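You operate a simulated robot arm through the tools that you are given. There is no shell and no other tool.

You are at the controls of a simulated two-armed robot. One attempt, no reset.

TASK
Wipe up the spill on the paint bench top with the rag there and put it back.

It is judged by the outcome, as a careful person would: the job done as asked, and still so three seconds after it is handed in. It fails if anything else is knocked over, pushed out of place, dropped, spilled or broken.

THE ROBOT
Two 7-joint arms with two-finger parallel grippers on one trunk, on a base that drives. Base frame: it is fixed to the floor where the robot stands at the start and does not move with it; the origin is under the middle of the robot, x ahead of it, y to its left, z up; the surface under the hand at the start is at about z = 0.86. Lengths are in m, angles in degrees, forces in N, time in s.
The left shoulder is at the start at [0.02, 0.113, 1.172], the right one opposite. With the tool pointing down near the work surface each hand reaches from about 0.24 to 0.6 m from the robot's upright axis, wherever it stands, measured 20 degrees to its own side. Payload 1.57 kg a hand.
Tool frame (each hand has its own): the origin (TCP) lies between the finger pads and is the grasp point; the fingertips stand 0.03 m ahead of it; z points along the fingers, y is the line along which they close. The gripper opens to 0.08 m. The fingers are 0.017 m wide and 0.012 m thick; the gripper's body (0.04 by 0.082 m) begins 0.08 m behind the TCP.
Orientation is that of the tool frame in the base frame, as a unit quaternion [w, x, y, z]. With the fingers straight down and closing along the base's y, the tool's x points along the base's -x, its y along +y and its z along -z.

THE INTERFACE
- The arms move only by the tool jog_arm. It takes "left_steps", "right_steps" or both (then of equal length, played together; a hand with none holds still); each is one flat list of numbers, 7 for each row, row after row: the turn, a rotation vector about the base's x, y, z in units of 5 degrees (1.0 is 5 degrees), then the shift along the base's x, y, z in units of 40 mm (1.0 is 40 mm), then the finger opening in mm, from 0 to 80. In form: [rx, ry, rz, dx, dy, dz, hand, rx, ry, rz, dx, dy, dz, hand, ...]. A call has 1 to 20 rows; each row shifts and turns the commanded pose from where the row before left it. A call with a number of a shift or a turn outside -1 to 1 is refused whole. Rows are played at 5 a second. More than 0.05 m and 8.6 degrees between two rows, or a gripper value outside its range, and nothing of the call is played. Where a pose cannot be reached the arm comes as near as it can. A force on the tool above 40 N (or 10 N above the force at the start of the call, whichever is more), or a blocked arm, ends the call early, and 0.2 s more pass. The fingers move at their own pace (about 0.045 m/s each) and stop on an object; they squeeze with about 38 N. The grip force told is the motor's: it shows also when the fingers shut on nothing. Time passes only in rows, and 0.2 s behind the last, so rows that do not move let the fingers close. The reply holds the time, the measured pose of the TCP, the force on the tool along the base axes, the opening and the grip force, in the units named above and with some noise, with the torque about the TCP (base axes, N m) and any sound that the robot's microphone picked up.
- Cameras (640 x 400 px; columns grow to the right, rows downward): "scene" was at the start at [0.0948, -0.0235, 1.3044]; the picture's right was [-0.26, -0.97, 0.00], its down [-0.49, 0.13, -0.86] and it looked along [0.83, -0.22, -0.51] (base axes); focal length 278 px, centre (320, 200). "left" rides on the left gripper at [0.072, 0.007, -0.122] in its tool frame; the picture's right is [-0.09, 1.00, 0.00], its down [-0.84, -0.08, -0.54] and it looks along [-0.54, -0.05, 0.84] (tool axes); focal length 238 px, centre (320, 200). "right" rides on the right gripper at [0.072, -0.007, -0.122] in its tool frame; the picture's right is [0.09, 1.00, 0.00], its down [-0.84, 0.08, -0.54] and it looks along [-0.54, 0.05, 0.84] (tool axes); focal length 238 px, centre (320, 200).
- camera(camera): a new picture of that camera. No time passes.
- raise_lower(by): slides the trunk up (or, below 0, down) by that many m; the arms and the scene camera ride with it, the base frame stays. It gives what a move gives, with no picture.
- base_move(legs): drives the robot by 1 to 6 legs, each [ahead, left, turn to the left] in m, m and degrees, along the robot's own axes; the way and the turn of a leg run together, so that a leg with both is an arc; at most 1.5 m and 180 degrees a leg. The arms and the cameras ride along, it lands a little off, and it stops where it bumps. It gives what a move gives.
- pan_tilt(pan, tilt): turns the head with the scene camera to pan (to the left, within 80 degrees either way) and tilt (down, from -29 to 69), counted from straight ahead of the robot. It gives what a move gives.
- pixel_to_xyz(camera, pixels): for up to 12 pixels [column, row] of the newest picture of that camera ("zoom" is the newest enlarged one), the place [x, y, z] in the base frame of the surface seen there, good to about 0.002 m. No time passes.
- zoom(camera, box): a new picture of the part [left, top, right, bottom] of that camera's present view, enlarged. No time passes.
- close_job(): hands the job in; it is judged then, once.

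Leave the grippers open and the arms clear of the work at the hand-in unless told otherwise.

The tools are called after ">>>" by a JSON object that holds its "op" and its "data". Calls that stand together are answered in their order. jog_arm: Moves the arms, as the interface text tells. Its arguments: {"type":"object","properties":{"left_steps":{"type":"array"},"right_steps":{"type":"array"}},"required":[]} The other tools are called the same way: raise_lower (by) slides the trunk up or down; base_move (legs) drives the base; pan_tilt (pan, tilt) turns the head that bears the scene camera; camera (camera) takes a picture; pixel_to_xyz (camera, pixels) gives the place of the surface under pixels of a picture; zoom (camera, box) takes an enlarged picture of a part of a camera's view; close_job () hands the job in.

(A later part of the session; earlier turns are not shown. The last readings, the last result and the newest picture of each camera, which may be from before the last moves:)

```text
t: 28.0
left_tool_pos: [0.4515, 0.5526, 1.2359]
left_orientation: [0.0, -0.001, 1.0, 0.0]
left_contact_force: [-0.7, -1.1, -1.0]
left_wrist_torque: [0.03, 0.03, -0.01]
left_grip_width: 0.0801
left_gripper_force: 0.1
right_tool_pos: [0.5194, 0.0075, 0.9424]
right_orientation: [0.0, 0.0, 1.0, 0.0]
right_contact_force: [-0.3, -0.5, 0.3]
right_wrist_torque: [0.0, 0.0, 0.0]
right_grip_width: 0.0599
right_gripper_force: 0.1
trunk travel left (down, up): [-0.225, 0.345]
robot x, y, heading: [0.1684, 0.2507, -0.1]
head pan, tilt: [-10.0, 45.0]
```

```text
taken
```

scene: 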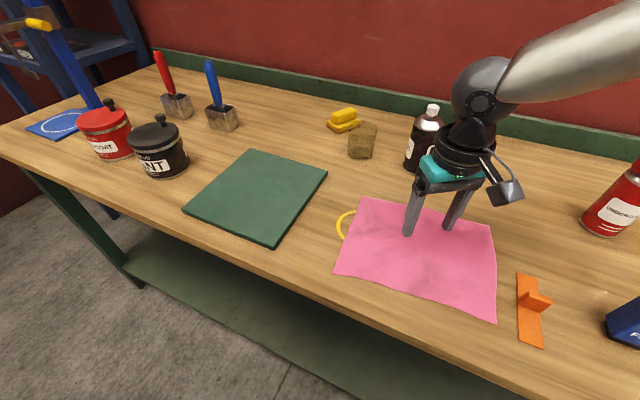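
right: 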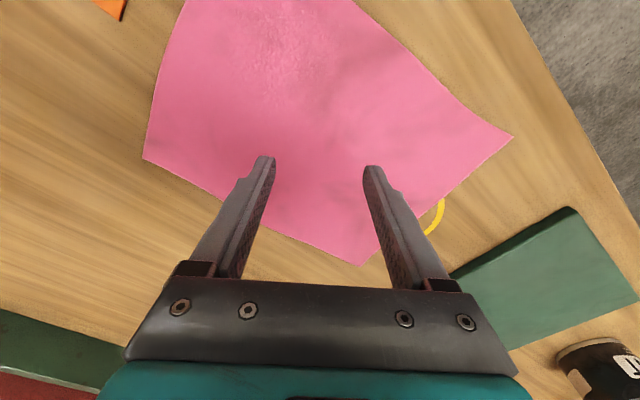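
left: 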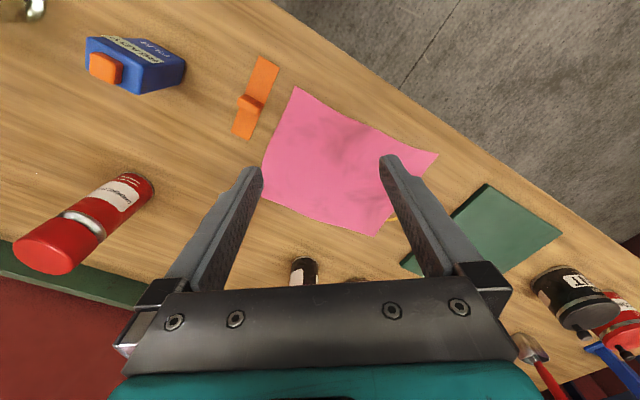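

The hand is above the rag's centre with fingers 60 mm apart. I'll go down gently until the tips touch the cloth, with TCP z≈0.892.

>>> {"op": "jog_arm", "data": {"right_steps": [0, 0, 0, 0, 0, -0.5, 60, 0, 0, 0, 0, 0, -0.5, 60, 0, 0, 0, 0, 0, -0.15, 60, 0, 0, 0, 0, 0, -0.1, 60, 0, 0, 0, 0, 0, 0, 60]}}

```text
t: 29.2
left_tool_pos: [0.4505, 0.5549, 1.2347]
left_orientation: [0.0, 0.0, 1.0, 0.0]
left_contact_force: [-0.4, 0.7, 0.1]
left_wrist_torque: [0.0, 0.01, -0.01]
left_grip_width: 0.0799
left_gripper_force: 0.1
right_tool_pos: [0.5197, 0.0078, 0.8913]
right_orientation: [0.0, -0.001, 1.0, 0.001]
right_contact_force: [0.0, 0.4, 0.1]
right_wrist_torque: [-0.03, -0.01, 0.03]
right_grip_width: 0.06
right_gripper_force: 0.1
trunk travel left (down, up): [-0.225, 0.345]
robot x, y, heading: [0.1693, 0.2489, 0.2]
head pan, tilt: [-10.0, 45.0]
```

There's no contact yet, with tips at about 0.861. I'll ease down 1 mm at a time.

>>> {"op": "jog_arm", "data": {"right_steps": [0, 0, 0, 0, 0, -0.025, 60, 0, 0, 0, 0, 0, -0.025, 60, 0, 0, 0, 0, 0, -0.025, 60, 0, 0, 0, 0, 0, 0, 60]}}

>>> {"op": "zoom", "data": {"camera": "scene", "box": [340, 140, 540, 300]}}

```text
t: 30.2
left_tool_pos: [0.4479, 0.5543, 1.2353]
left_orientation: [0.0, 0.0, 1.0, 0.001]
left_contact_force: [0.9, -0.4, 0.4]
left_wrist_torque: [-0.02, -0.03, 0.0]
left_grip_width: 0.08
left_gripper_force: 0.1
right_tool_pos: [0.5189, 0.0089, 0.8908]
right_orientation: [0.003, 0.0, 1.0, 0.0]
right_contact_force: [-2.8, -2.8, 33.4]
right_wrist_torque: [0.02, 0.17, 0.02]
right_grip_width: 0.0602
right_gripper_force: 0.0
trunk travel left (down, up): [-0.225, 0.345]
robot x, y, heading: [0.1722, 0.2496, -0.0]
head pan, tilt: [-10.0, 45.0]
```

```text
2.50 times, centred on (440, 220) of scene
```

zoom: 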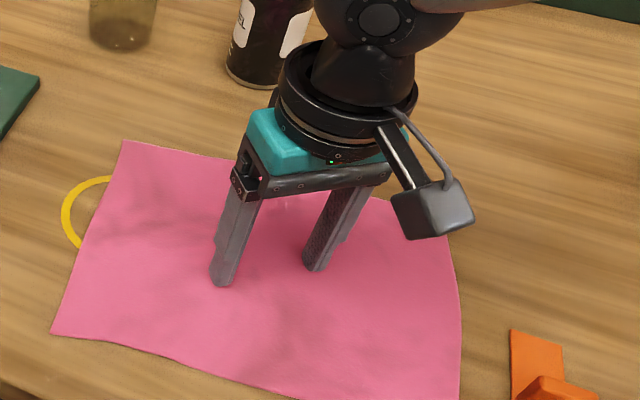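

The tips now press the cloth at 33 N. I'll ease up 1 mm and close the fingers to gather the cloth.

>>> {"op": "jog_arm", "data": {"right_steps": [0, 0, 0, 0, 0, 0.03, 60, 0, 0, 0, 0, 0, 0, 0, 0, 0, 0, 0, 0, 0, 0, 0, 0, 0, 0, 0, 0, 0, 0, 0, 0, 0, 0, 0, 0, 0, 0, 0, 0, 0, 0, 0, 0, 0, 0, 0, 0, 0, 0]}}

>>> {"op": "zoom", "data": {"camera": "scene", "box": [340, 140, 540, 300]}}

>>> {"op": "camera", "data": {"camera": "right"}}

```text
t: 31.8
left_tool_pos: [0.4486, 0.5542, 1.2357]
left_orientation: [0.001, 0.0, 1.0, 0.001]
left_contact_force: [0.6, 0.7, 0.4]
left_wrist_torque: [0.01, -0.01, 0.01]
left_grip_width: 0.0802
left_gripper_force: 0.1
right_tool_pos: [0.5187, 0.0086, 0.8916]
right_orientation: [0.001, -0.001, 1.0, 0.0]
right_contact_force: [-0.6, -0.8, 27.1]
right_wrist_torque: [-0.03, -0.02, 0.04]
right_grip_width: 0.0041
right_gripper_force: 24.5
trunk travel left (down, up): [-0.225, 0.345]
robot x, y, heading: [0.1701, 0.2489, 0.4]
head pan, tilt: [-10.0, 45.0]
```

```text
2.50 times, centred on (440, 220) of scene
```

zoom: 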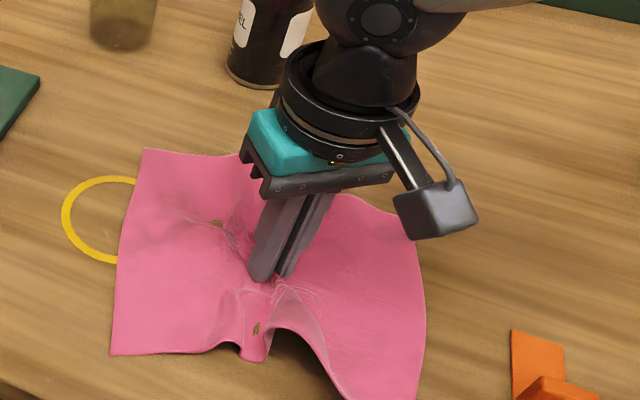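

```text
taken
```

right: 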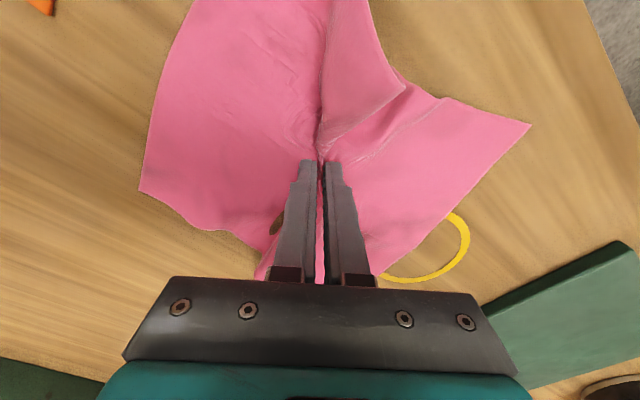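

The cloth gathered nicely into the fingers, with a 4 mm grip. I'll lift it straight up about 0.3 m.

>>> {"op": "jog_arm", "data": {"right_steps": [0, 0, 0, 0, 0, 0.4, 0, 0, 0, 0, 0, 0, 0.6, 0, 0, 0, 0, 0, 0, 0.8, 0, 0, 0, 0, 0, 0, 0.8, 0, 0, 0, 0, 0, 0, 0.8, 0, 0, 0, 0, 0, 0, 0.8, 0, 0, 0, 0, 0, 0, 0.8, 0, 0, 0, 0, 0, 0, 0.8, 0, 0, 0, 0, 0, 0, 0.8, 0, 0, 0, 0, 0, 0, 0.8, 0, 0, 0, 0, 0, 0, 0, 0]}}

>>> {"op": "camera", "data": {"camera": "scene"}}

>>> {"op": "camera", "data": {"camera": "right"}}

```text
t: 34.2
left_tool_pos: [0.4507, 0.554, 1.2354]
left_orientation: [0.0, 0.0, 1.0, 0.0]
left_contact_force: [-0.8, -1.2, -0.9]
left_wrist_torque: [0.0, 0.02, -0.01]
left_grip_width: 0.0799
left_gripper_force: 0.1
right_tool_pos: [0.5185, 0.0066, 1.1884]
right_orientation: [0.0, -0.001, 1.0, 0.0]
right_contact_force: [0.8, 0.6, 1.0]
right_wrist_torque: [0.0, 0.03, -0.01]
right_grip_width: 0.0024
right_gripper_force: 23.4
trunk travel left (down, up): [-0.225, 0.345]
robot x, y, heading: [0.1704, 0.2482, -0.1]
head pan, tilt: [-10.0, 45.0]
```

```text
taken
```

scene: 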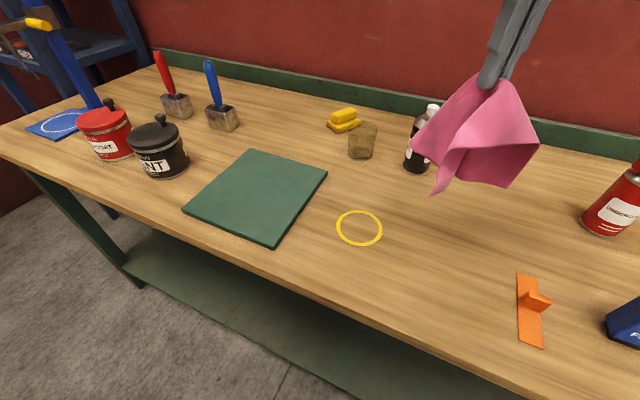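

```text
taken
```

right: 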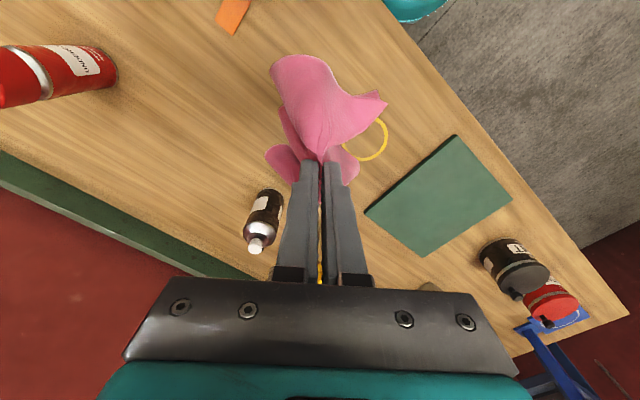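

The rag is up, and the ring is a plain painted circle on the bench. I'll raise the trunk 0.12 m so the hanging cloth clears everything, then drive back along the bench.

>>> {"op": "raise_lower", "data": {"by": 0.12}}

>>> {"op": "base_move", "data": {"legs": [[-0.085, -0.124, 0], [-0.085, -0.124, 0]]}}

>>> {"op": "pan_tilt", "data": {"pan": -40, "tilt": 35}}

>>> {"op": "camera", "data": {"camera": "scene"}}

```text
t: 35.7
left_tool_pos: [0.4506, 0.554, 1.3549]
left_orientation: [0.0, 0.0, 1.0, 0.0]
left_contact_force: [-0.2, 0.1, 0.7]
left_wrist_torque: [0.02, 0.0, -0.02]
left_grip_width: 0.0801
left_gripper_force: 0.1
right_tool_pos: [0.5183, 0.0083, 1.3066]
right_orientation: [0.001, -0.001, 1.0, 0.0]
right_contact_force: [-0.1, -0.3, -1.0]
right_wrist_torque: [0.0, 0.02, 0.0]
right_grip_width: 0.0024
right_gripper_force: 23.7
trunk travel left (down, up): [-0.345, 0.225]
robot x, y, heading: [0.1689, 0.2503, 0.3]
head pan, tilt: [-10.0, 45.0]
```

```text
t: 38.0
left_tool_pos: [0.2816, 0.3078, 1.3555]
left_orientation: [0.0, -0.001, 1.0, 0.0]
left_contact_force: [-0.7, -0.2, 0.2]
left_wrist_torque: [0.02, -0.03, -0.02]
left_grip_width: 0.0801
left_gripper_force: 0.0
right_tool_pos: [0.3511, -0.2396, 1.3066]
right_orientation: [0.0, 0.0, 1.0, 0.002]
right_contact_force: [-0.5, -0.5, -0.8]
right_wrist_torque: [0.02, -0.05, -0.03]
right_grip_width: 0.0021
right_gripper_force: 23.4
trunk travel left (down, up): [-0.345, 0.225]
robot x, y, heading: [0.0008, 0.0051, 0.3]
head pan, tilt: [-10.0, 45.0]
```

```text
t: 38.9
left_tool_pos: [0.2835, 0.309, 1.355]
left_orientation: [0.0, -0.001, 1.0, 0.0]
left_contact_force: [-0.6, 0.0, -0.2]
left_wrist_torque: [-0.03, -0.02, 0.01]
left_grip_width: 0.0799
left_gripper_force: 0.0
right_tool_pos: [0.3508, -0.2392, 1.3056]
right_orientation: [0.0, 0.0, 1.0, 0.0]
right_contact_force: [-0.2, -0.6, -0.7]
right_wrist_torque: [0.01, 0.03, 0.02]
right_grip_width: 0.0023
right_gripper_force: 23.2
trunk travel left (down, up): [-0.345, 0.225]
robot x, y, heading: [-0.0028, 0.0037, 0.6]
head pan, tilt: [-40.0, 35.0]
```

```text
taken
```

scene: 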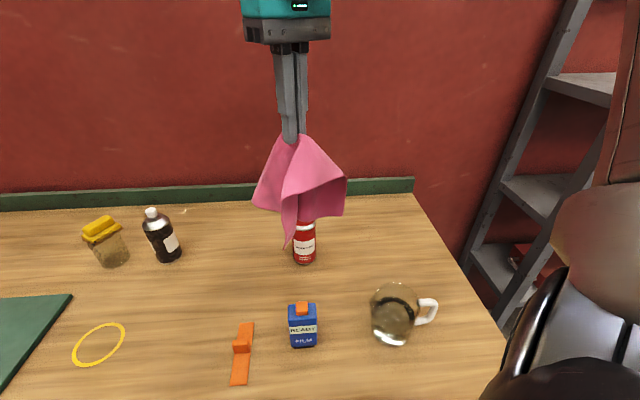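

The rag hangs clear above everything. I'll swing the right hand at this height to above the puddle, tilting it 30° outward as tested before.

>>> {"op": "jog_arm", "data": {"right_steps": [0, 0, 0, 0.045, -0.855, 0, 0, 0, 0, 0, 0.045, -0.855, 0, 0, 0, 0, 0, 0.045, -0.855, 0, 0, 0, 0, 0, 0.045, -0.855, 0, 0, 0, 0, 0, 0.045, -0.855, 0, 0, -0.707, -0.707, 0, 0.383, -0.588, 0, 0, -0.707, -0.707, 0, 0.383, -0.588, 0, 0, -0.707, -0.707, 0, 0.383, -0.588, 0, 0, -0.707, -0.707, 0, 0.383, -0.588, 0, 0, -0.707, -0.707, 0, 0.383, -0.588, 0, 0, -0.707, -0.707, 0, 0.383, -0.588, 0, 0, 0, 0, 0, 0, 0, 0, 0]}}

>>> {"op": "camera", "data": {"camera": "scene"}}

```text
t: 41.5
left_tool_pos: [0.2837, 0.309, 1.3541]
left_orientation: [0.0, -0.001, 1.0, 0.0]
left_contact_force: [0.2, 1.1, -0.2]
left_wrist_torque: [0.01, 0.01, 0.02]
left_grip_width: 0.0801
left_gripper_force: 0.1
right_tool_pos: [0.4514, -0.55, 1.3065]
right_orientation: [0.182, 0.0, 0.966, -0.184]
right_contact_force: [0.6, -0.3, -0.6]
right_wrist_torque: [0.01, -0.01, 0.01]
right_grip_width: 0.0022
right_gripper_force: 23.1
trunk travel left (down, up): [-0.345, 0.225]
robot x, y, heading: [-0.002, 0.0, 0.3]
head pan, tilt: [-40.0, 35.0]
```

```text
taken
```

scene: 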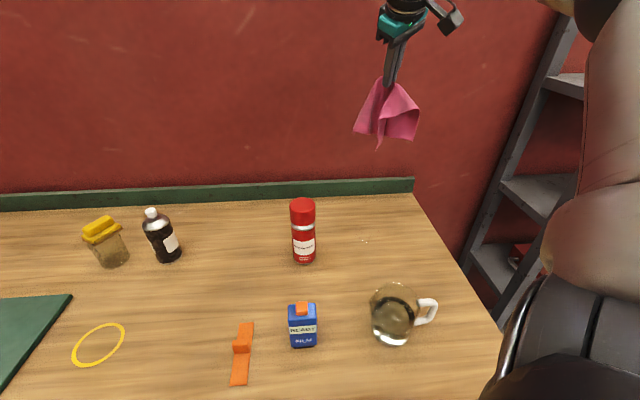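

It's in position above the puddle. I'll lower the trunk back by 0.12, then lower the hand straight down to about 0.94.

>>> {"op": "raise_lower", "data": {"by": -0.12}}

>>> {"op": "jog_arm", "data": {"right_steps": [0, 0, 0, 0, 0, -0.8, 0, 0, 0, 0, 0, 0, -0.8, 0, 0, 0, 0, 0, 0, -0.8, 0, 0, 0, 0, 0, 0, -0.8, 0, 0, 0, 0, 0, 0, -0.8, 0, 0, 0, 0, 0, 0, -0.8, 0, 0, 0, 0, 0, 0, -0.6, 0, 0, 0, 0, 0, 0, -0.5, 0, 0, 0, 0, 0, 0, 0, 0]}}

>>> {"op": "camera", "data": {"camera": "scene"}}

>>> {"op": "camera", "data": {"camera": "right"}}

```text
t: 43.0
left_tool_pos: [0.283, 0.3088, 1.2346]
left_orientation: [0.0, -0.002, 1.0, 0.001]
left_contact_force: [0.6, 0.1, 0.7]
left_wrist_torque: [-0.06, -0.02, -0.02]
left_grip_width: 0.0799
left_gripper_force: 0.1
right_tool_pos: [0.4511, -0.5499, 1.1863]
right_orientation: [0.183, -0.001, 0.966, -0.183]
right_contact_force: [-0.7, 0.4, -1.4]
right_wrist_torque: [0.02, 0.01, -0.02]
right_grip_width: 0.0023
right_gripper_force: 24.2
trunk travel left (down, up): [-0.225, 0.345]
robot x, y, heading: [0.0035, 0.0023, 0.2]
head pan, tilt: [-40.0, 35.0]
```

```text
t: 45.0
left_tool_pos: [0.2825, 0.309, 1.2353]
left_orientation: [-0.001, 0.0, 1.0, 0.001]
left_contact_force: [0.2, -0.7, 0.6]
left_wrist_torque: [0.02, -0.01, 0.03]
left_grip_width: 0.0799
left_gripper_force: 0.0
right_tool_pos: [0.4517, -0.5483, 0.9491]
right_orientation: [0.183, -0.002, 0.966, -0.183]
right_contact_force: [-0.1, 0.0, 0.6]
right_wrist_torque: [0.0, 0.02, -0.04]
right_grip_width: 0.0021
right_gripper_force: 23.1
trunk travel left (down, up): [-0.225, 0.345]
robot x, y, heading: [0.0049, 0.0083, 0.2]
head pan, tilt: [-40.0, 35.0]
```

```text
taken
```

scene: 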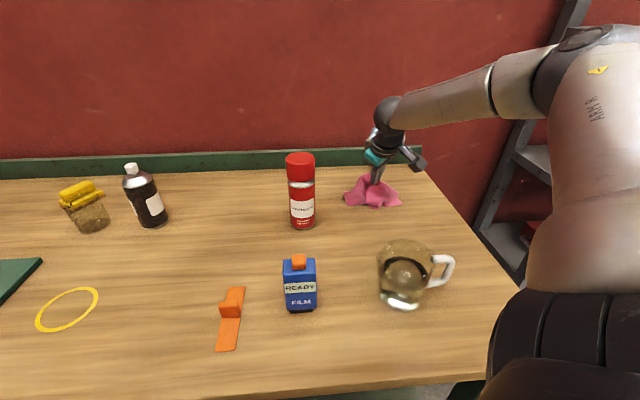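

```text
taken
```

right: 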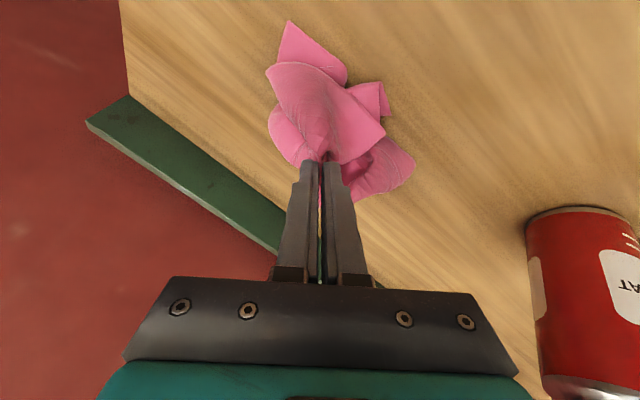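

The rag drapes onto the puddle area with no contact yet. I'll lower further, gently, until I feel a press.

>>> {"op": "jog_arm", "data": {"right_steps": [0, 0, 0, 0, 0, -0.5, 0, 0, 0, 0, 0, 0, -0.4, 0, 0, 0, 0, 0, 0, -0.2, 0, 0, 0, 0, 0, 0, -0.1, 0, 0, 0, 0, 0, 0, -0.075, 0, 0, 0, 0, 0, 0, 0, 0]}}

>>> {"op": "zoom", "data": {"camera": "scene", "box": [280, 130, 460, 250]}}

```text
t: 46.4
left_tool_pos: [0.2834, 0.3086, 1.2356]
left_orientation: [0.0, -0.002, 1.0, 0.0]
left_contact_force: [-0.1, 0.4, 0.1]
left_wrist_torque: [0.0, 0.03, 0.01]
left_grip_width: 0.0801
left_gripper_force: 0.0
right_tool_pos: [0.4526, -0.5481, 0.8992]
right_orientation: [0.184, 0.0, 0.966, -0.183]
right_contact_force: [0.8, 0.4, 4.2]
right_wrist_torque: [0.01, 0.0, 0.01]
right_grip_width: 0.0023
right_gripper_force: 23.8
trunk travel left (down, up): [-0.225, 0.345]
robot x, y, heading: [0.0024, 0.0067, 0.2]
head pan, tilt: [-40.0, 35.0]
```

```text
3.33 times, centred on (370, 190) of scene
```

zoom: 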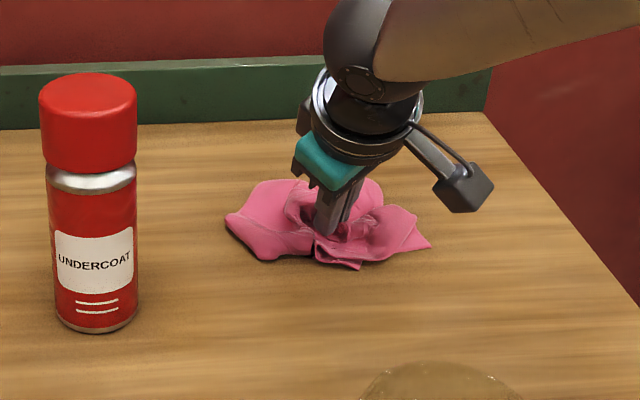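

Light contact of 4 N at z≈0.899. I'll press about 2.5 mm more and wipe in a 35 mm circle, then a 20 mm circle, over the puddle.

>>> {"op": "jog_arm", "data": {"right_steps": [0, 0, 0, 0, 0, -0.06, 0, 0, 0, 0, 0.5, 0, 0, 0, 0, 0, 0, 0.375, 0, 0, 0, 0, 0, 0, -0.25, 0.625, 0, 0, 0, 0, 0, -0.625, 0.25, 0, 0, 0, 0, 0, -0.625, -0.25, 0, 0, 0, 0, 0, -0.25, -0.625, 0, 0, 0, 0, 0, 0.25, -0.625, 0, 0, 0, 0, 0, 0.625, -0.25, 0, 0, 0, 0, 0, 0.625, 0.25, 0, 0, 0, 0, 0, 0.25, 0.625, 0, 0, 0, 0, 0, -0.5, 0, 0, 0, 0, 0, 0, -0.375, 0.5, 0, 0, 0, 0, 0, -0.5, -0.5, 0, 0, 0, 0, 0, 0.5, -0.5, 0, 0, 0, 0, 0, 0.5, 0.5, 0, 0, 0, 0, 0, -0.5, 0, 0, 0, 0, 0, 0, 0, 0, 0, 0]}}

>>> {"op": "zoom", "data": {"camera": "scene", "box": [280, 130, 460, 250]}}

>>> {"op": "camera", "data": {"camera": "right"}}

```text
t: 50.2
left_tool_pos: [0.2819, 0.3092, 1.2355]
left_orientation: [0.0, -0.001, 1.0, 0.0]
left_contact_force: [0.2, -0.6, -0.3]
left_wrist_torque: [-0.02, -0.01, 0.01]
left_grip_width: 0.0801
left_gripper_force: 0.2
right_tool_pos: [0.453, -0.5488, 0.8959]
right_orientation: [0.183, -0.001, 0.966, -0.183]
right_contact_force: [-0.3, -0.1, 0.0]
right_wrist_torque: [0.01, -0.04, -0.02]
right_grip_width: 0.0022
right_gripper_force: 23.9
trunk travel left (down, up): [-0.225, 0.345]
robot x, y, heading: [0.0014, 0.0031, 0.2]
head pan, tilt: [-40.0, 35.0]
```

```text
3.33 times, centred on (370, 190) of scene
```

zoom: 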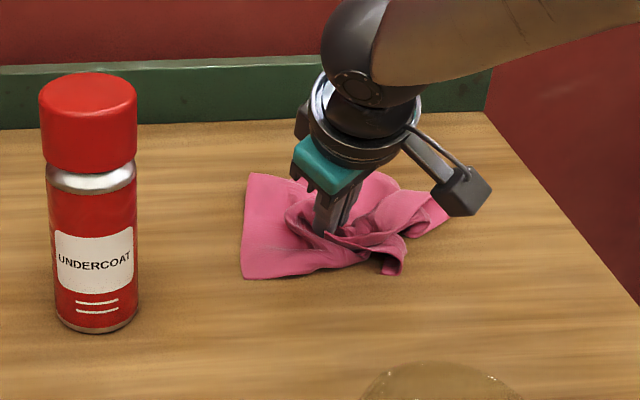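

```text
taken
```

right: 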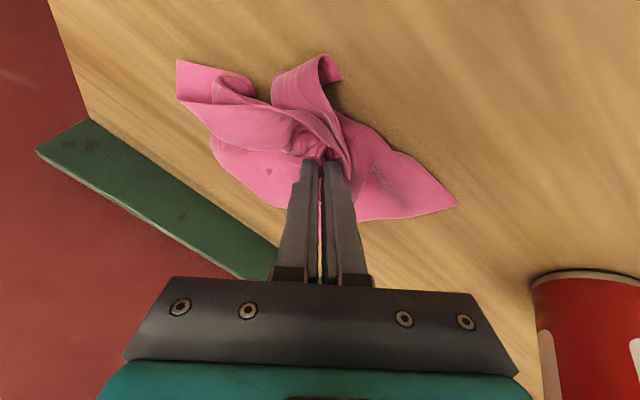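

The cloth re-laid itself and the force dropped to about 0, so I need a firmer press. I'll step down 1 mm at a time while watching the force.

>>> {"op": "jog_arm", "data": {"right_steps": [0, 0, 0, 0, 0, -0.03, 0, 0, 0, 0, 0, 0, -0.03, 0, 0, 0, 0, 0, 0, -0.03, 0, 0, 0, 0, 0, 0, 0, 0]}}

```text
t: 51.2
left_tool_pos: [0.2822, 0.3099, 1.2345]
left_orientation: [0.0, -0.001, 1.0, 0.0]
left_contact_force: [-0.3, -0.5, -0.2]
left_wrist_torque: [0.01, 0.0, 0.01]
left_grip_width: 0.0798
left_gripper_force: 0.1
right_tool_pos: [0.4526, -0.5488, 0.894]
right_orientation: [0.184, -0.001, 0.966, -0.184]
right_contact_force: [0.6, 0.4, 8.4]
right_wrist_torque: [0.0, -0.03, 0.03]
right_grip_width: 0.0023
right_gripper_force: 23.9
trunk travel left (down, up): [-0.225, 0.345]
robot x, y, heading: [0.0012, 0.005, -0.1]
head pan, tilt: [-40.0, 35.0]
```

Now it presses at 8 N. I'll repeat the circular wipe at this pressure.

>>> {"op": "jog_arm", "data": {"right_steps": [0, 0, 0, 0.5, 0, -0.02, 0, 0, 0, 0, 0.375, 0, 0, 0, 0, 0, 0, -0.25, 0.625, 0, 0, 0, 0, 0, -0.625, 0.25, 0, 0, 0, 0, 0, -0.625, -0.25, 0, 0, 0, 0, 0, -0.25, -0.625, 0, 0, 0, 0, 0, 0.25, -0.625, 0, 0, 0, 0, 0, 0.625, -0.25, 0, 0, 0, 0, 0, 0.625, 0.25, 0, 0, 0, 0, 0, 0.25, 0.625, 0, 0, 0, 0, 0, -0.5, 0, 0, 0, 0, 0, 0, -0.375, 0.5, 0, 0, 0, 0, 0, -0.5, -0.5, 0, 0, 0, 0, 0, 0.5, -0.5, 0, 0, 0, 0, 0, 0.5, 0.5, 0, 0, 0, 0, 0, -0.5, 0, 0, 0, 0, 0, 0, 0, 0, 0, 0]}}

>>> {"op": "zoom", "data": {"camera": "scene", "box": [280, 130, 460, 250]}}

```text
t: 54.8
left_tool_pos: [0.2818, 0.3097, 1.235]
left_orientation: [0.001, -0.001, 1.0, 0.0]
left_contact_force: [0.0, -0.6, -0.5]
left_wrist_torque: [-0.02, 0.0, 0.01]
left_grip_width: 0.0801
left_gripper_force: 0.0
right_tool_pos: [0.4505, -0.5481, 0.8946]
right_orientation: [0.183, -0.001, 0.966, -0.183]
right_contact_force: [0.8, 1.7, 10.7]
right_wrist_torque: [0.0, -0.06, 0.04]
right_grip_width: 0.0019
right_gripper_force: 23.3
trunk travel left (down, up): [-0.225, 0.345]
robot x, y, heading: [0.0039, 0.0034, 0.1]
head pan, tilt: [-40.0, 35.0]
```

```text
3.33 times, centred on (370, 190) of scene
```

zoom: 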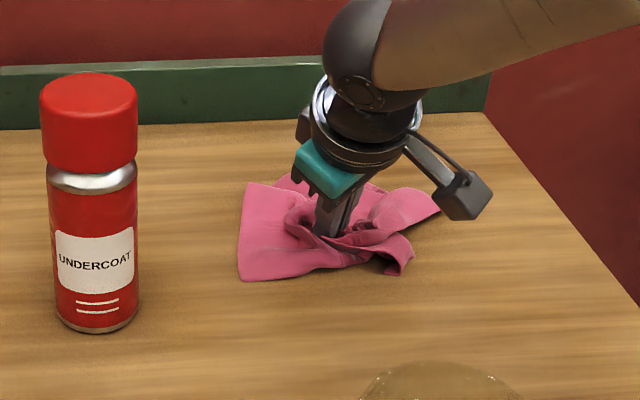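

Pressure held at about 10 N. I'll do one more raster pass covering the whole puddle and its rim.

>>> {"op": "jog_arm", "data": {"right_steps": [0, 0, 0, -0.375, 0.375, 0, 0, 0, 0, 0, -0.375, 0.375, 0, 0, 0, 0, 0, 0.75, 0, 0, 0, 0, 0, 0, 0.75, 0, 0, 0, 0, 0, 0, 0, -0.375, 0, 0, 0, 0, 0, -0.75, 0, 0, 0, 0, 0, 0, -0.75, 0, 0, 0, 0, 0, 0, 0, -0.375, 0, 0, 0, 0, 0, 0.75, 0, 0, 0, 0, 0, 0, 0.75, 0, 0, 0, 0, 0, 0, 0, -0.375, 0, 0, 0, 0, 0, -0.75, 0, 0, 0, 0, 0, 0, -0.75, 0, 0, 0, 0, 0, 0, 0, -0.375, 0, 0, 0, 0, 0, 0.75, 0, 0, 0, 0, 0, 0, 0.75, 0, 0, 0, 0, 0, 0, -0.375, 0.375, 0, 0, 0, 0, 0, -0.375, 0.375, 0, 0]}}

>>> {"op": "jog_arm", "data": {"right_steps": [0, 0, 0, 0, 0, 0.5, 0, 0, 0, 0, 0, 0, 0.8, 0, 0, 0, 0, 0, 0, 0.9, 0, 0, 0, 0, 0, 0, 0.9, 0, 0, 0, 0, 0, 0, 0.9, 0, 0, 0, 0, 0, 0, 0.9, 0, 0, 0, 0, 0, 0, 0.9, 0, 0, 0, 0, 0, 0, 0.9, 0, 0, 0, 0, 0, 0, 0, 0]}}

>>> {"op": "camera", "data": {"camera": "scene"}}

>>> {"op": "zoom", "data": {"camera": "scene", "box": [300, 170, 460, 270]}}

>>> {"op": "camera", "data": {"camera": "right"}}

```text
t: 58.6
left_tool_pos: [0.2822, 0.3082, 1.234]
left_orientation: [0.0, -0.002, 1.0, 0.001]
left_contact_force: [-0.4, -0.1, 0.0]
left_wrist_torque: [0.02, 0.01, -0.01]
left_grip_width: 0.08
left_gripper_force: 0.0
right_tool_pos: [0.4512, -0.5498, 0.8944]
right_orientation: [0.184, 0.0, 0.966, -0.183]
right_contact_force: [-0.1, -0.4, 12.2]
right_wrist_torque: [-0.06, -0.03, -0.03]
right_grip_width: 0.0022
right_gripper_force: 23.7
right hand out of reach, approached as far as the arm can: row 16
trunk travel left (down, up): [-0.225, 0.345]
robot x, y, heading: [0.0006, 0.0063, 0.1]
head pan, tilt: [-40.0, 35.0]
```

```text
t: 60.6
left_tool_pos: [0.2837, 0.3079, 1.2339]
left_orientation: [0.001, -0.001, 1.0, 0.0]
left_contact_force: [-0.3, -0.2, 0.4]
left_wrist_torque: [0.01, 0.01, 0.0]
left_grip_width: 0.0801
left_gripper_force: 0.0
right_tool_pos: [0.4511, -0.5483, 1.1614]
right_orientation: [0.183, 0.0, 0.966, -0.183]
right_contact_force: [0.1, -0.4, 0.2]
right_wrist_torque: [0.01, 0.0, -0.02]
right_grip_width: 0.0023
right_gripper_force: 23.3
trunk travel left (down, up): [-0.225, 0.345]
robot x, y, heading: [-0.0003, 0.0002, 0.2]
head pan, tilt: [-40.0, 35.0]
```

```text
taken
```

scene: 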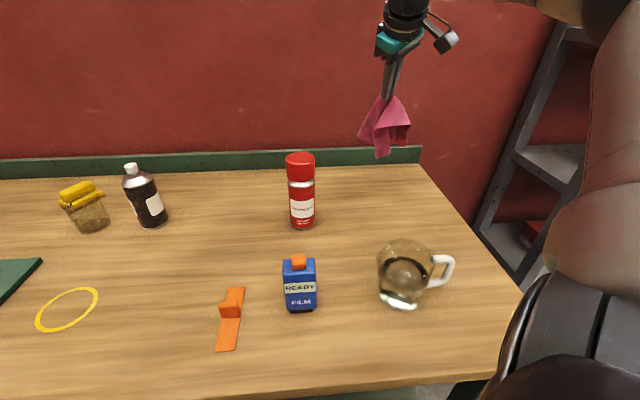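

```text
4.00 times, centred on (380, 220) of scene
```

zoom: 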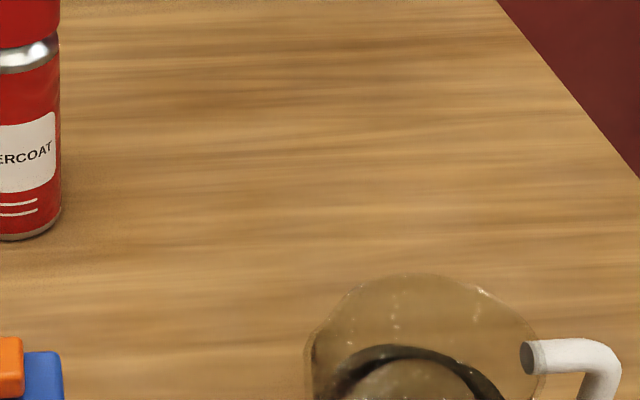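

```text
taken
```

right: 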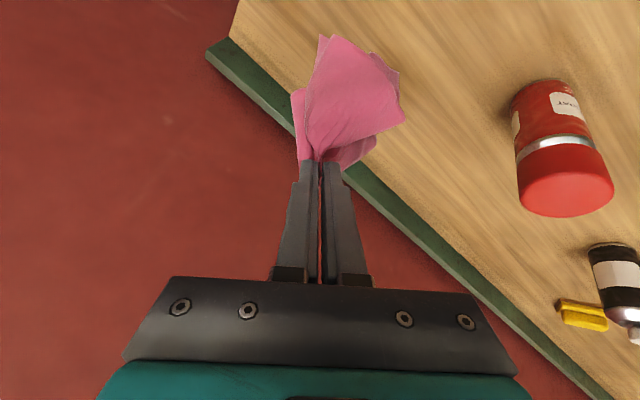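

The puddle is gone: nothing is left at (285,125) in the zoom where it was. Now I'll return the rag. I'll raise the trunk, retrace the arm path, and drive left again.

>>> {"op": "raise_lower", "data": {"by": 0.14}}

>>> {"op": "jog_arm", "data": {"right_steps": [0.707, 0.707, 0, -0.383, 0.588, 0, 0, 0.707, 0.707, 0, -0.383, 0.588, 0, 0, 0.707, 0.707, 0, -0.383, 0.588, 0, 0, 0.707, 0.707, 0, -0.383, 0.588, 0, 0, 0.707, 0.707, 0, -0.383, 0.588, 0, 0, 0.707, 0.707, 0, -0.383, 0.588, 0, 0, 0, 0, 0, -0.045, 0.855, 0, 0, 0, 0, 0, -0.045, 0.855, 0, 0, 0, 0, 0, -0.045, 0.855, 0, 0, 0, 0, 0, -0.045, 0.855, 0, 0, 0, 0, 0, -0.045, 0.855, 0, 0]}}

>>> {"op": "camera", "data": {"camera": "scene"}}

>>> {"op": "zoom", "data": {"camera": "scene", "box": [310, 180, 450, 280]}}

```text
t: 62.3
left_tool_pos: [0.2827, 0.3083, 1.3755]
left_orientation: [0.0, -0.001, 1.0, 0.0]
left_contact_force: [1.1, -0.8, 0.2]
left_wrist_torque: [-0.03, -0.01, -0.01]
left_grip_width: 0.0801
left_gripper_force: 0.0
right_tool_pos: [0.4524, -0.5481, 1.3009]
right_orientation: [0.182, -0.001, 0.966, -0.183]
right_contact_force: [0.0, -0.6, 0.1]
right_wrist_torque: [-0.02, -0.02, -0.01]
right_grip_width: 0.0018
right_gripper_force: 23.7
trunk travel left (down, up): [-0.365, 0.205]
robot x, y, heading: [0.0011, 0.0009, -0.1]
head pan, tilt: [-40.0, 35.0]
```

```text
t: 64.7
left_tool_pos: [0.2828, 0.309, 1.3739]
left_orientation: [-0.001, -0.001, 1.0, 0.001]
left_contact_force: [0.7, 0.2, 0.3]
left_wrist_torque: [0.01, 0.0, -0.01]
left_grip_width: 0.0801
left_gripper_force: 0.0
right_tool_pos: [0.351, -0.2335, 1.3019]
right_orientation: [0.0, 0.0, 1.0, 0.0]
right_contact_force: [0.5, 1.0, 0.6]
right_wrist_torque: [-0.04, -0.01, -0.01]
right_grip_width: 0.0023
right_gripper_force: 23.8
trunk travel left (down, up): [-0.365, 0.205]
robot x, y, heading: [0.0055, 0.0075, -0.1]
head pan, tilt: [-40.0, 35.0]
```

```text
taken
```

scene: 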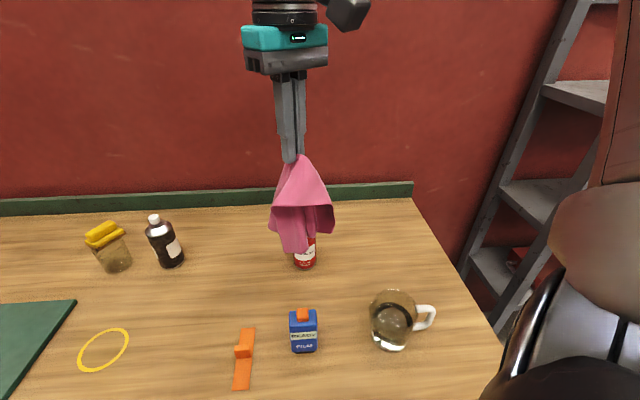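

```text
4.00 times, centred on (380, 230) of scene
```

zoom: 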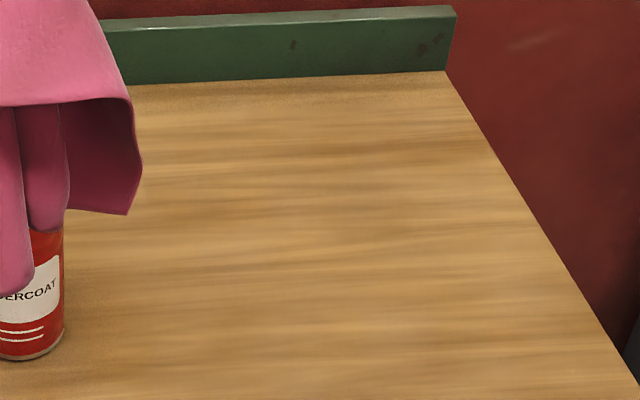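

The bench is clean there. Now I'll drive 0.3 m back to the left along the bench with the rag held high.

>>> {"op": "base_move", "data": {"legs": [[0.085, 0.124, 0], [0.085, 0.124, 0]]}}

>>> {"op": "pan_tilt", "data": {"pan": -10, "tilt": 45}}

>>> {"op": "camera", "data": {"camera": "scene"}}

```text
t: 67.1
left_tool_pos: [0.4538, 0.5601, 1.3749]
left_orientation: [0.0, -0.002, 1.0, 0.0]
left_contact_force: [0.3, -0.7, 0.1]
left_wrist_torque: [-0.04, 0.04, -0.01]
left_grip_width: 0.0798
left_gripper_force: 0.0
right_tool_pos: [0.5238, 0.018, 1.3024]
right_orientation: [-0.001, -0.001, 1.0, 0.0]
right_contact_force: [0.4, 0.4, -0.6]
right_wrist_torque: [-0.05, 0.04, -0.02]
right_grip_width: 0.0019
right_gripper_force: 24.1
trunk travel left (down, up): [-0.365, 0.205]
robot x, y, heading: [0.1759, 0.2557, 0.1]
head pan, tilt: [-40.0, 35.0]
```

```text
t: 68.0
left_tool_pos: [0.454, 0.5603, 1.3746]
left_orientation: [0.0, -0.002, 1.0, 0.0]
left_contact_force: [-0.3, 0.6, -0.5]
left_wrist_torque: [-0.03, 0.02, -0.02]
left_grip_width: 0.08
left_gripper_force: 0.1
right_tool_pos: [0.5232, 0.0163, 1.3007]
right_orientation: [-0.001, -0.001, 1.0, 0.0]
right_contact_force: [-0.1, -0.1, 0.2]
right_wrist_torque: [-0.03, 0.0, -0.01]
right_grip_width: 0.002
right_gripper_force: 23.9
trunk travel left (down, up): [-0.365, 0.205]
robot x, y, heading: [0.173, 0.2546, 0.3]
head pan, tilt: [-10.0, 45.0]
```

```text
taken
```

scene: 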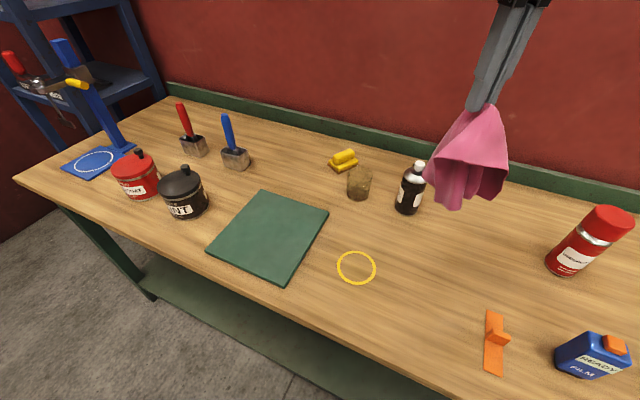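

The hand is at (0.523,0.016) against the rag's old centre (0.519,0.009), a small correction. I'll lower the trunk, then the hand, down to just above the bench.

>>> {"op": "raise_lower", "data": {"by": -0.14}}

>>> {"op": "jog_arm", "data": {"right_steps": [0, 0, 0, -0.1, -0.18, -0.5, 0, 0, 0, 0, 0, 0, -0.8, 0, 0, 0, 0, 0, 0, -0.8, 0, 0, 0, 0, 0, 0, -0.8, 0, 0, 0, 0, 0, 0, -0.6, 0, 0, 0, 0, 0, 0, -0.5, 0, 0, 0, 0, 0, 0, -0.4, 0, 0, 0, 0, 0, 0, -0.4, 0, 0, 0, 0, 0, 0, -0.4, 0, 0, 0, 0, 0, 0, -0.4, 0, 0, 0, 0, 0, 0, 0, 0]}}

>>> {"op": "camera", "data": {"camera": "scene"}}

>>> {"op": "camera", "data": {"camera": "right"}}

```text
t: 69.7
left_tool_pos: [0.4541, 0.5602, 1.2359]
left_orientation: [-0.001, -0.003, 1.0, 0.0]
left_contact_force: [0.8, -0.1, 0.3]
left_wrist_torque: [0.03, 0.01, 0.01]
left_grip_width: 0.0799
left_gripper_force: 0.1
right_tool_pos: [0.5233, 0.0162, 1.1613]
right_orientation: [0.001, -0.002, 1.0, 0.0]
right_contact_force: [-0.3, -0.5, 0.6]
right_wrist_torque: [-0.05, -0.01, 0.02]
right_grip_width: 0.0021
right_gripper_force: 23.8
trunk travel left (down, up): [-0.225, 0.345]
robot x, y, heading: [0.1708, 0.258, 0.5]
head pan, tilt: [-10.0, 45.0]
```

```text
t: 72.1
left_tool_pos: [0.4523, 0.5606, 1.2353]
left_orientation: [0.0, -0.002, 1.0, 0.001]
left_contact_force: [0.1, 0.0, 0.6]
left_wrist_torque: [-0.06, -0.03, 0.03]
left_grip_width: 0.08
left_gripper_force: 0.0
right_tool_pos: [0.5186, 0.0073, 0.9383]
right_orientation: [-0.001, 0.0, 1.0, 0.0]
right_contact_force: [0.3, 0.0, -0.3]
right_wrist_torque: [-0.02, -0.01, 0.01]
right_grip_width: 0.0024
right_gripper_force: 24.4
trunk travel left (down, up): [-0.225, 0.345]
robot x, y, heading: [0.1724, 0.254, 0.2]
head pan, tilt: [-10.0, 45.0]
```

```text
taken
```

scene: 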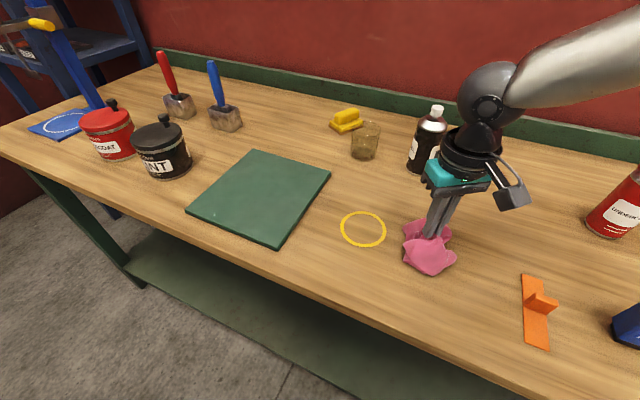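

```text
taken
```

right: 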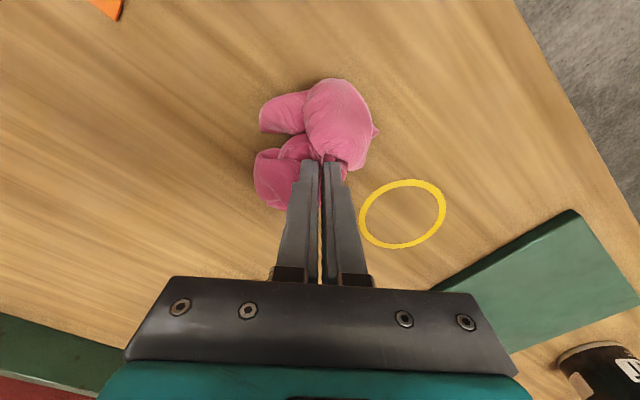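

The rag is bunched at its old spot. I'll lower to just above the surface so it spreads, then open the fingers and see how it lies.

>>> {"op": "jog_arm", "data": {"right_steps": [0, 0, 0, 0, 0, -0.3, 0, 0, 0, 0, 0, 0, -0.3, 0, 0, 0, 0, 0, 0, -0.2, 0, 0, 0, 0, 0, 0, -0.1, 0, 0, 0, 0, 0, 0, 0, 0]}}

>>> {"op": "zoom", "data": {"camera": "scene", "box": [340, 140, 540, 300]}}

>>> {"op": "camera", "data": {"camera": "right"}}

```text
t: 73.3
left_tool_pos: [0.4531, 0.5595, 1.2355]
left_orientation: [0.0, -0.002, 1.0, 0.0]
left_contact_force: [-0.4, -0.2, -0.4]
left_wrist_torque: [0.0, 0.03, -0.01]
left_grip_width: 0.08
left_gripper_force: 0.1
right_tool_pos: [0.5198, 0.0104, 0.9011]
right_orientation: [0.0, -0.002, 1.0, 0.001]
right_contact_force: [-0.1, 0.3, 3.3]
right_wrist_torque: [-0.02, -0.01, -0.01]
right_grip_width: 0.0023
right_gripper_force: 23.6
trunk travel left (down, up): [-0.225, 0.345]
robot x, y, heading: [0.1753, 0.2544, 0.1]
head pan, tilt: [-10.0, 45.0]
```

```text
2.50 times, centred on (440, 220) of scene
```

zoom: 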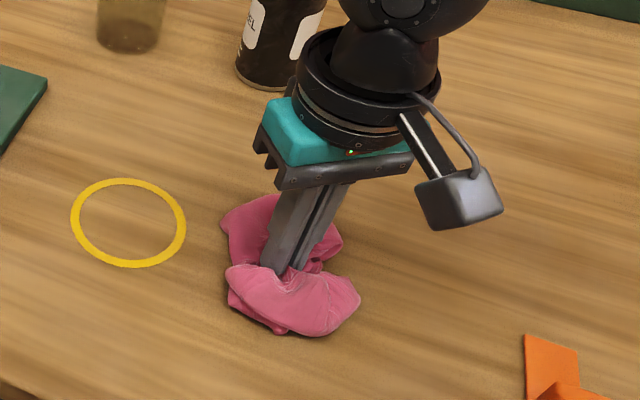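

```text
taken
```

right: 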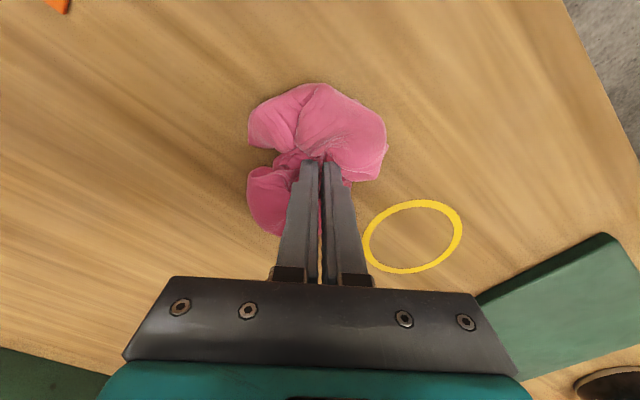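

It's rather bunched. I'll lift slightly and lower again with gentle sweeping motions around the same spot so the cloth fans out before I let go.

>>> {"op": "jog_arm", "data": {"right_steps": [0, 0, 0, 0, 0, 0.9, 0, 0, 0, 0, 0, 0, 0.9, 0, 0, 0, 0, 0, 0, 0.9, 0, 0, 0, 0, 0, 0, 0.9, 0, 0, 0, 0, 0.6, 0, -0.6, 0, 0, 0, 0, -0.6, 0.6, -0.6, 0, 0, 0, 0, -0.6, -0.6, -0.5, 0, 0, 0, 0, 0.6, -0.6, -0.5, 0, 0, 0, 0, 0.6, 0.6, -0.4, 0, 0, 0, 0, -0.6, 0.6, -0.3, 0, 0, 0, 0, -0.6, -0.6, -0.3, 0, 0, 0, 0, 0.6, -0.6, -0.2, 0, 0, 0, 0, 0.6, 0.6, -0.1, 0, 0, 0, 0, -0.6, 0.6, 0, 0, 0, 0, 0, -0.6, -0.6, 0, 0, 0, 0, 0, 0.6, -0.6, 0, 0, 0, 0, 0, 0, 0.6, 0, 0, 0, 0, 0, 0, 0, 0, 0]}}

>>> {"op": "zoom", "data": {"camera": "scene", "box": [340, 140, 540, 300]}}

>>> {"op": "camera", "data": {"camera": "right"}}

```text
t: 77.1
left_tool_pos: [0.4535, 0.5604, 1.235]
left_orientation: [0.0, -0.001, 1.0, 0.0]
left_contact_force: [0.3, 0.5, -0.5]
left_wrist_torque: [0.01, 0.01, 0.01]
left_grip_width: 0.0798
left_gripper_force: 0.1
right_tool_pos: [0.5182, 0.0088, 0.9059]
right_orientation: [0.0, -0.001, 1.0, 0.0]
right_contact_force: [-0.1, 0.2, 0.4]
right_wrist_torque: [0.0, -0.01, 0.0]
right_grip_width: 0.0023
right_gripper_force: 23.3
trunk travel left (down, up): [-0.225, 0.345]
robot x, y, heading: [0.1713, 0.2583, 0.1]
head pan, tilt: [-10.0, 45.0]
```

```text
2.50 times, centred on (440, 220) of scene
```

zoom: 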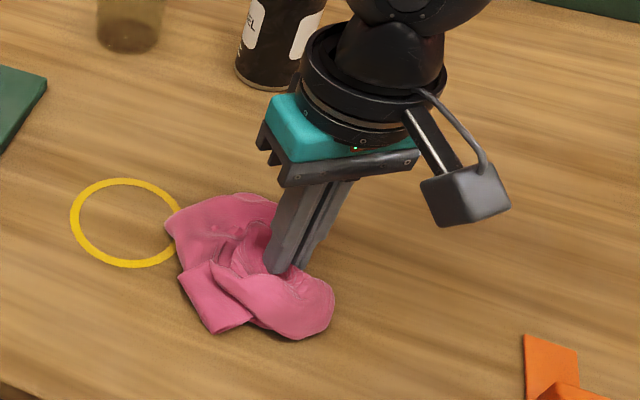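

```text
taken
```

right: 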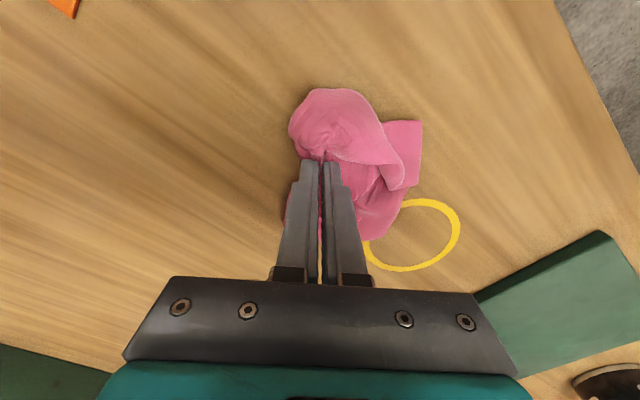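

It's spread a bit more. I'll open the fingers slowly and rise straight up to see how it lies.

>>> {"op": "jog_arm", "data": {"right_steps": [0, 0, 0, 0, 0, -0.05, 0, 0, 0, 0, 0, 0, 0, 15, 0, 0, 0, 0, 0, 0, 30, 0, 0, 0, 0, 0, 0, 30, 0, 0, 0, 0, 0, 0.4, 30, 0, 0, 0, 0, 0, 0.8, 30, 0, 0, 0, 0, 0, 0.9, 30, 0, 0, 0, 0, 0, 0.9, 30, 0, 0, 0, 0, 0, 0.9, 30, 0, 0, 0, 0, 0, 0.9, 30, 0, 0, 0, 0, 0, 0, 60]}}

>>> {"op": "camera", "data": {"camera": "right"}}

>>> {"op": "camera", "data": {"camera": "scene"}}

>>> {"op": "zoom", "data": {"camera": "scene", "box": [340, 160, 540, 320]}}

```text
t: 79.5
left_tool_pos: [0.4542, 0.5608, 1.2354]
left_orientation: [0.0, -0.001, 1.0, 0.001]
left_contact_force: [-0.5, -0.1, -0.5]
left_wrist_torque: [-0.01, 0.02, 0.0]
left_grip_width: 0.08
left_gripper_force: 0.1
right_tool_pos: [0.518, 0.0084, 1.0949]
right_orientation: [0.0, -0.002, 1.0, 0.0]
right_contact_force: [-0.6, 0.8, 0.2]
right_wrist_torque: [-0.02, 0.01, 0.0]
right_grip_width: 0.0602
right_gripper_force: 0.1
trunk travel left (down, up): [-0.225, 0.345]
robot x, y, heading: [0.1735, 0.2557, 0.1]
head pan, tilt: [-10.0, 45.0]
```

```text
taken
```

right: 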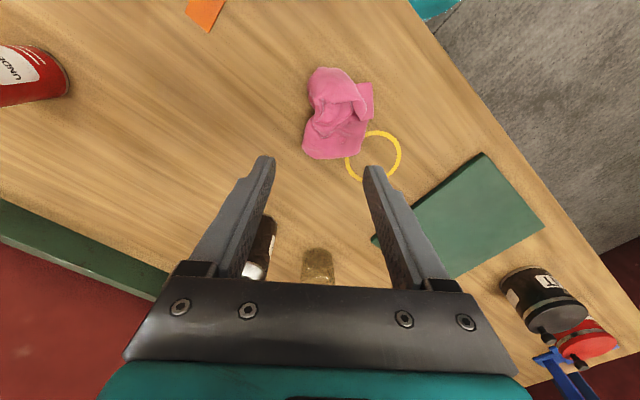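

```text
taken
```

scene: 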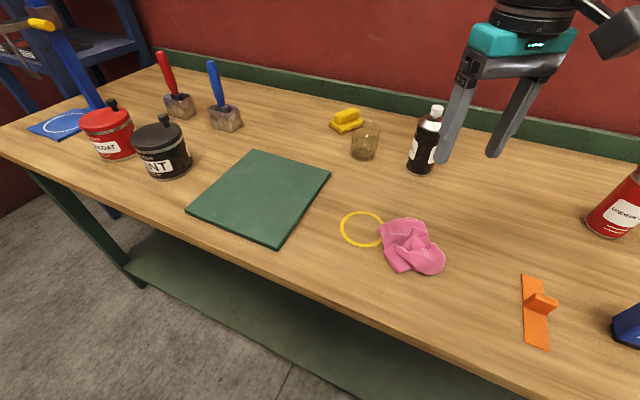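

```text
2.50 times, centred on (440, 240) of scene
```

zoom: 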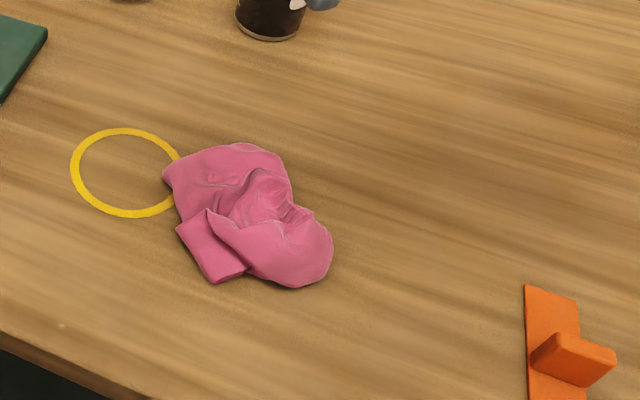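

The rag is released, lying crumpled near its old place. I'll measure where it is now.

>>> {"op": "pixel_to_xyz", "data": {"camera": "zoom", "pixels": [[165, 172], [240, 145], [330, 250], [215, 280], [250, 215], [285, 170], [300, 285], [180, 230], [230, 235], [210, 245], [62, 325], [245, 268]]}}

>>> {"op": "zoom", "data": {"camera": "right", "box": [260, 40, 440, 190]}}

>>> {"op": "zoom", "data": {"camera": "scene", "box": [300, 260, 380, 320]}}

```text
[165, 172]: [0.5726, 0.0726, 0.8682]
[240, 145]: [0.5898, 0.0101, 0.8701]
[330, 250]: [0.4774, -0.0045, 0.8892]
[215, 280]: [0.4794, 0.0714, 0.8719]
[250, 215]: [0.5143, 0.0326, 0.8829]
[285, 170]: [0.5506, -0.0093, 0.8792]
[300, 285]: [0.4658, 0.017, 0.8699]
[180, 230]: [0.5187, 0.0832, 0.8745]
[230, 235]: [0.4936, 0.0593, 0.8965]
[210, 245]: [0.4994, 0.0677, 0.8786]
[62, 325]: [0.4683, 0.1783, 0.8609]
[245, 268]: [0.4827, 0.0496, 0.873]
```

```text
2.67 times, centred on (350, 115) of right
```

zoom: 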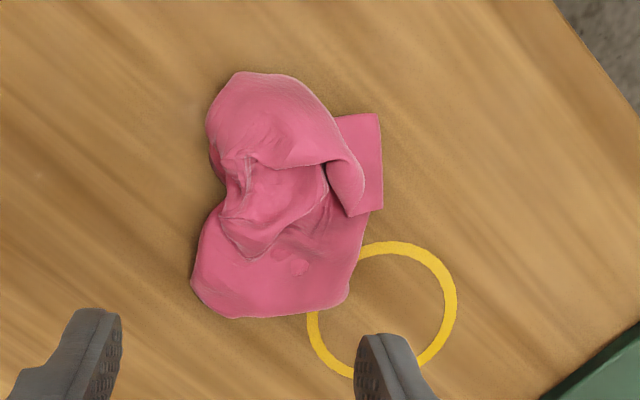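

```text
6.67 times, centred on (340, 290) of scene
```

zoom: 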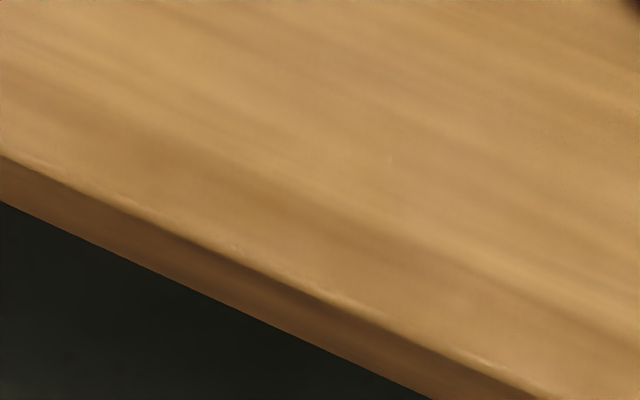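

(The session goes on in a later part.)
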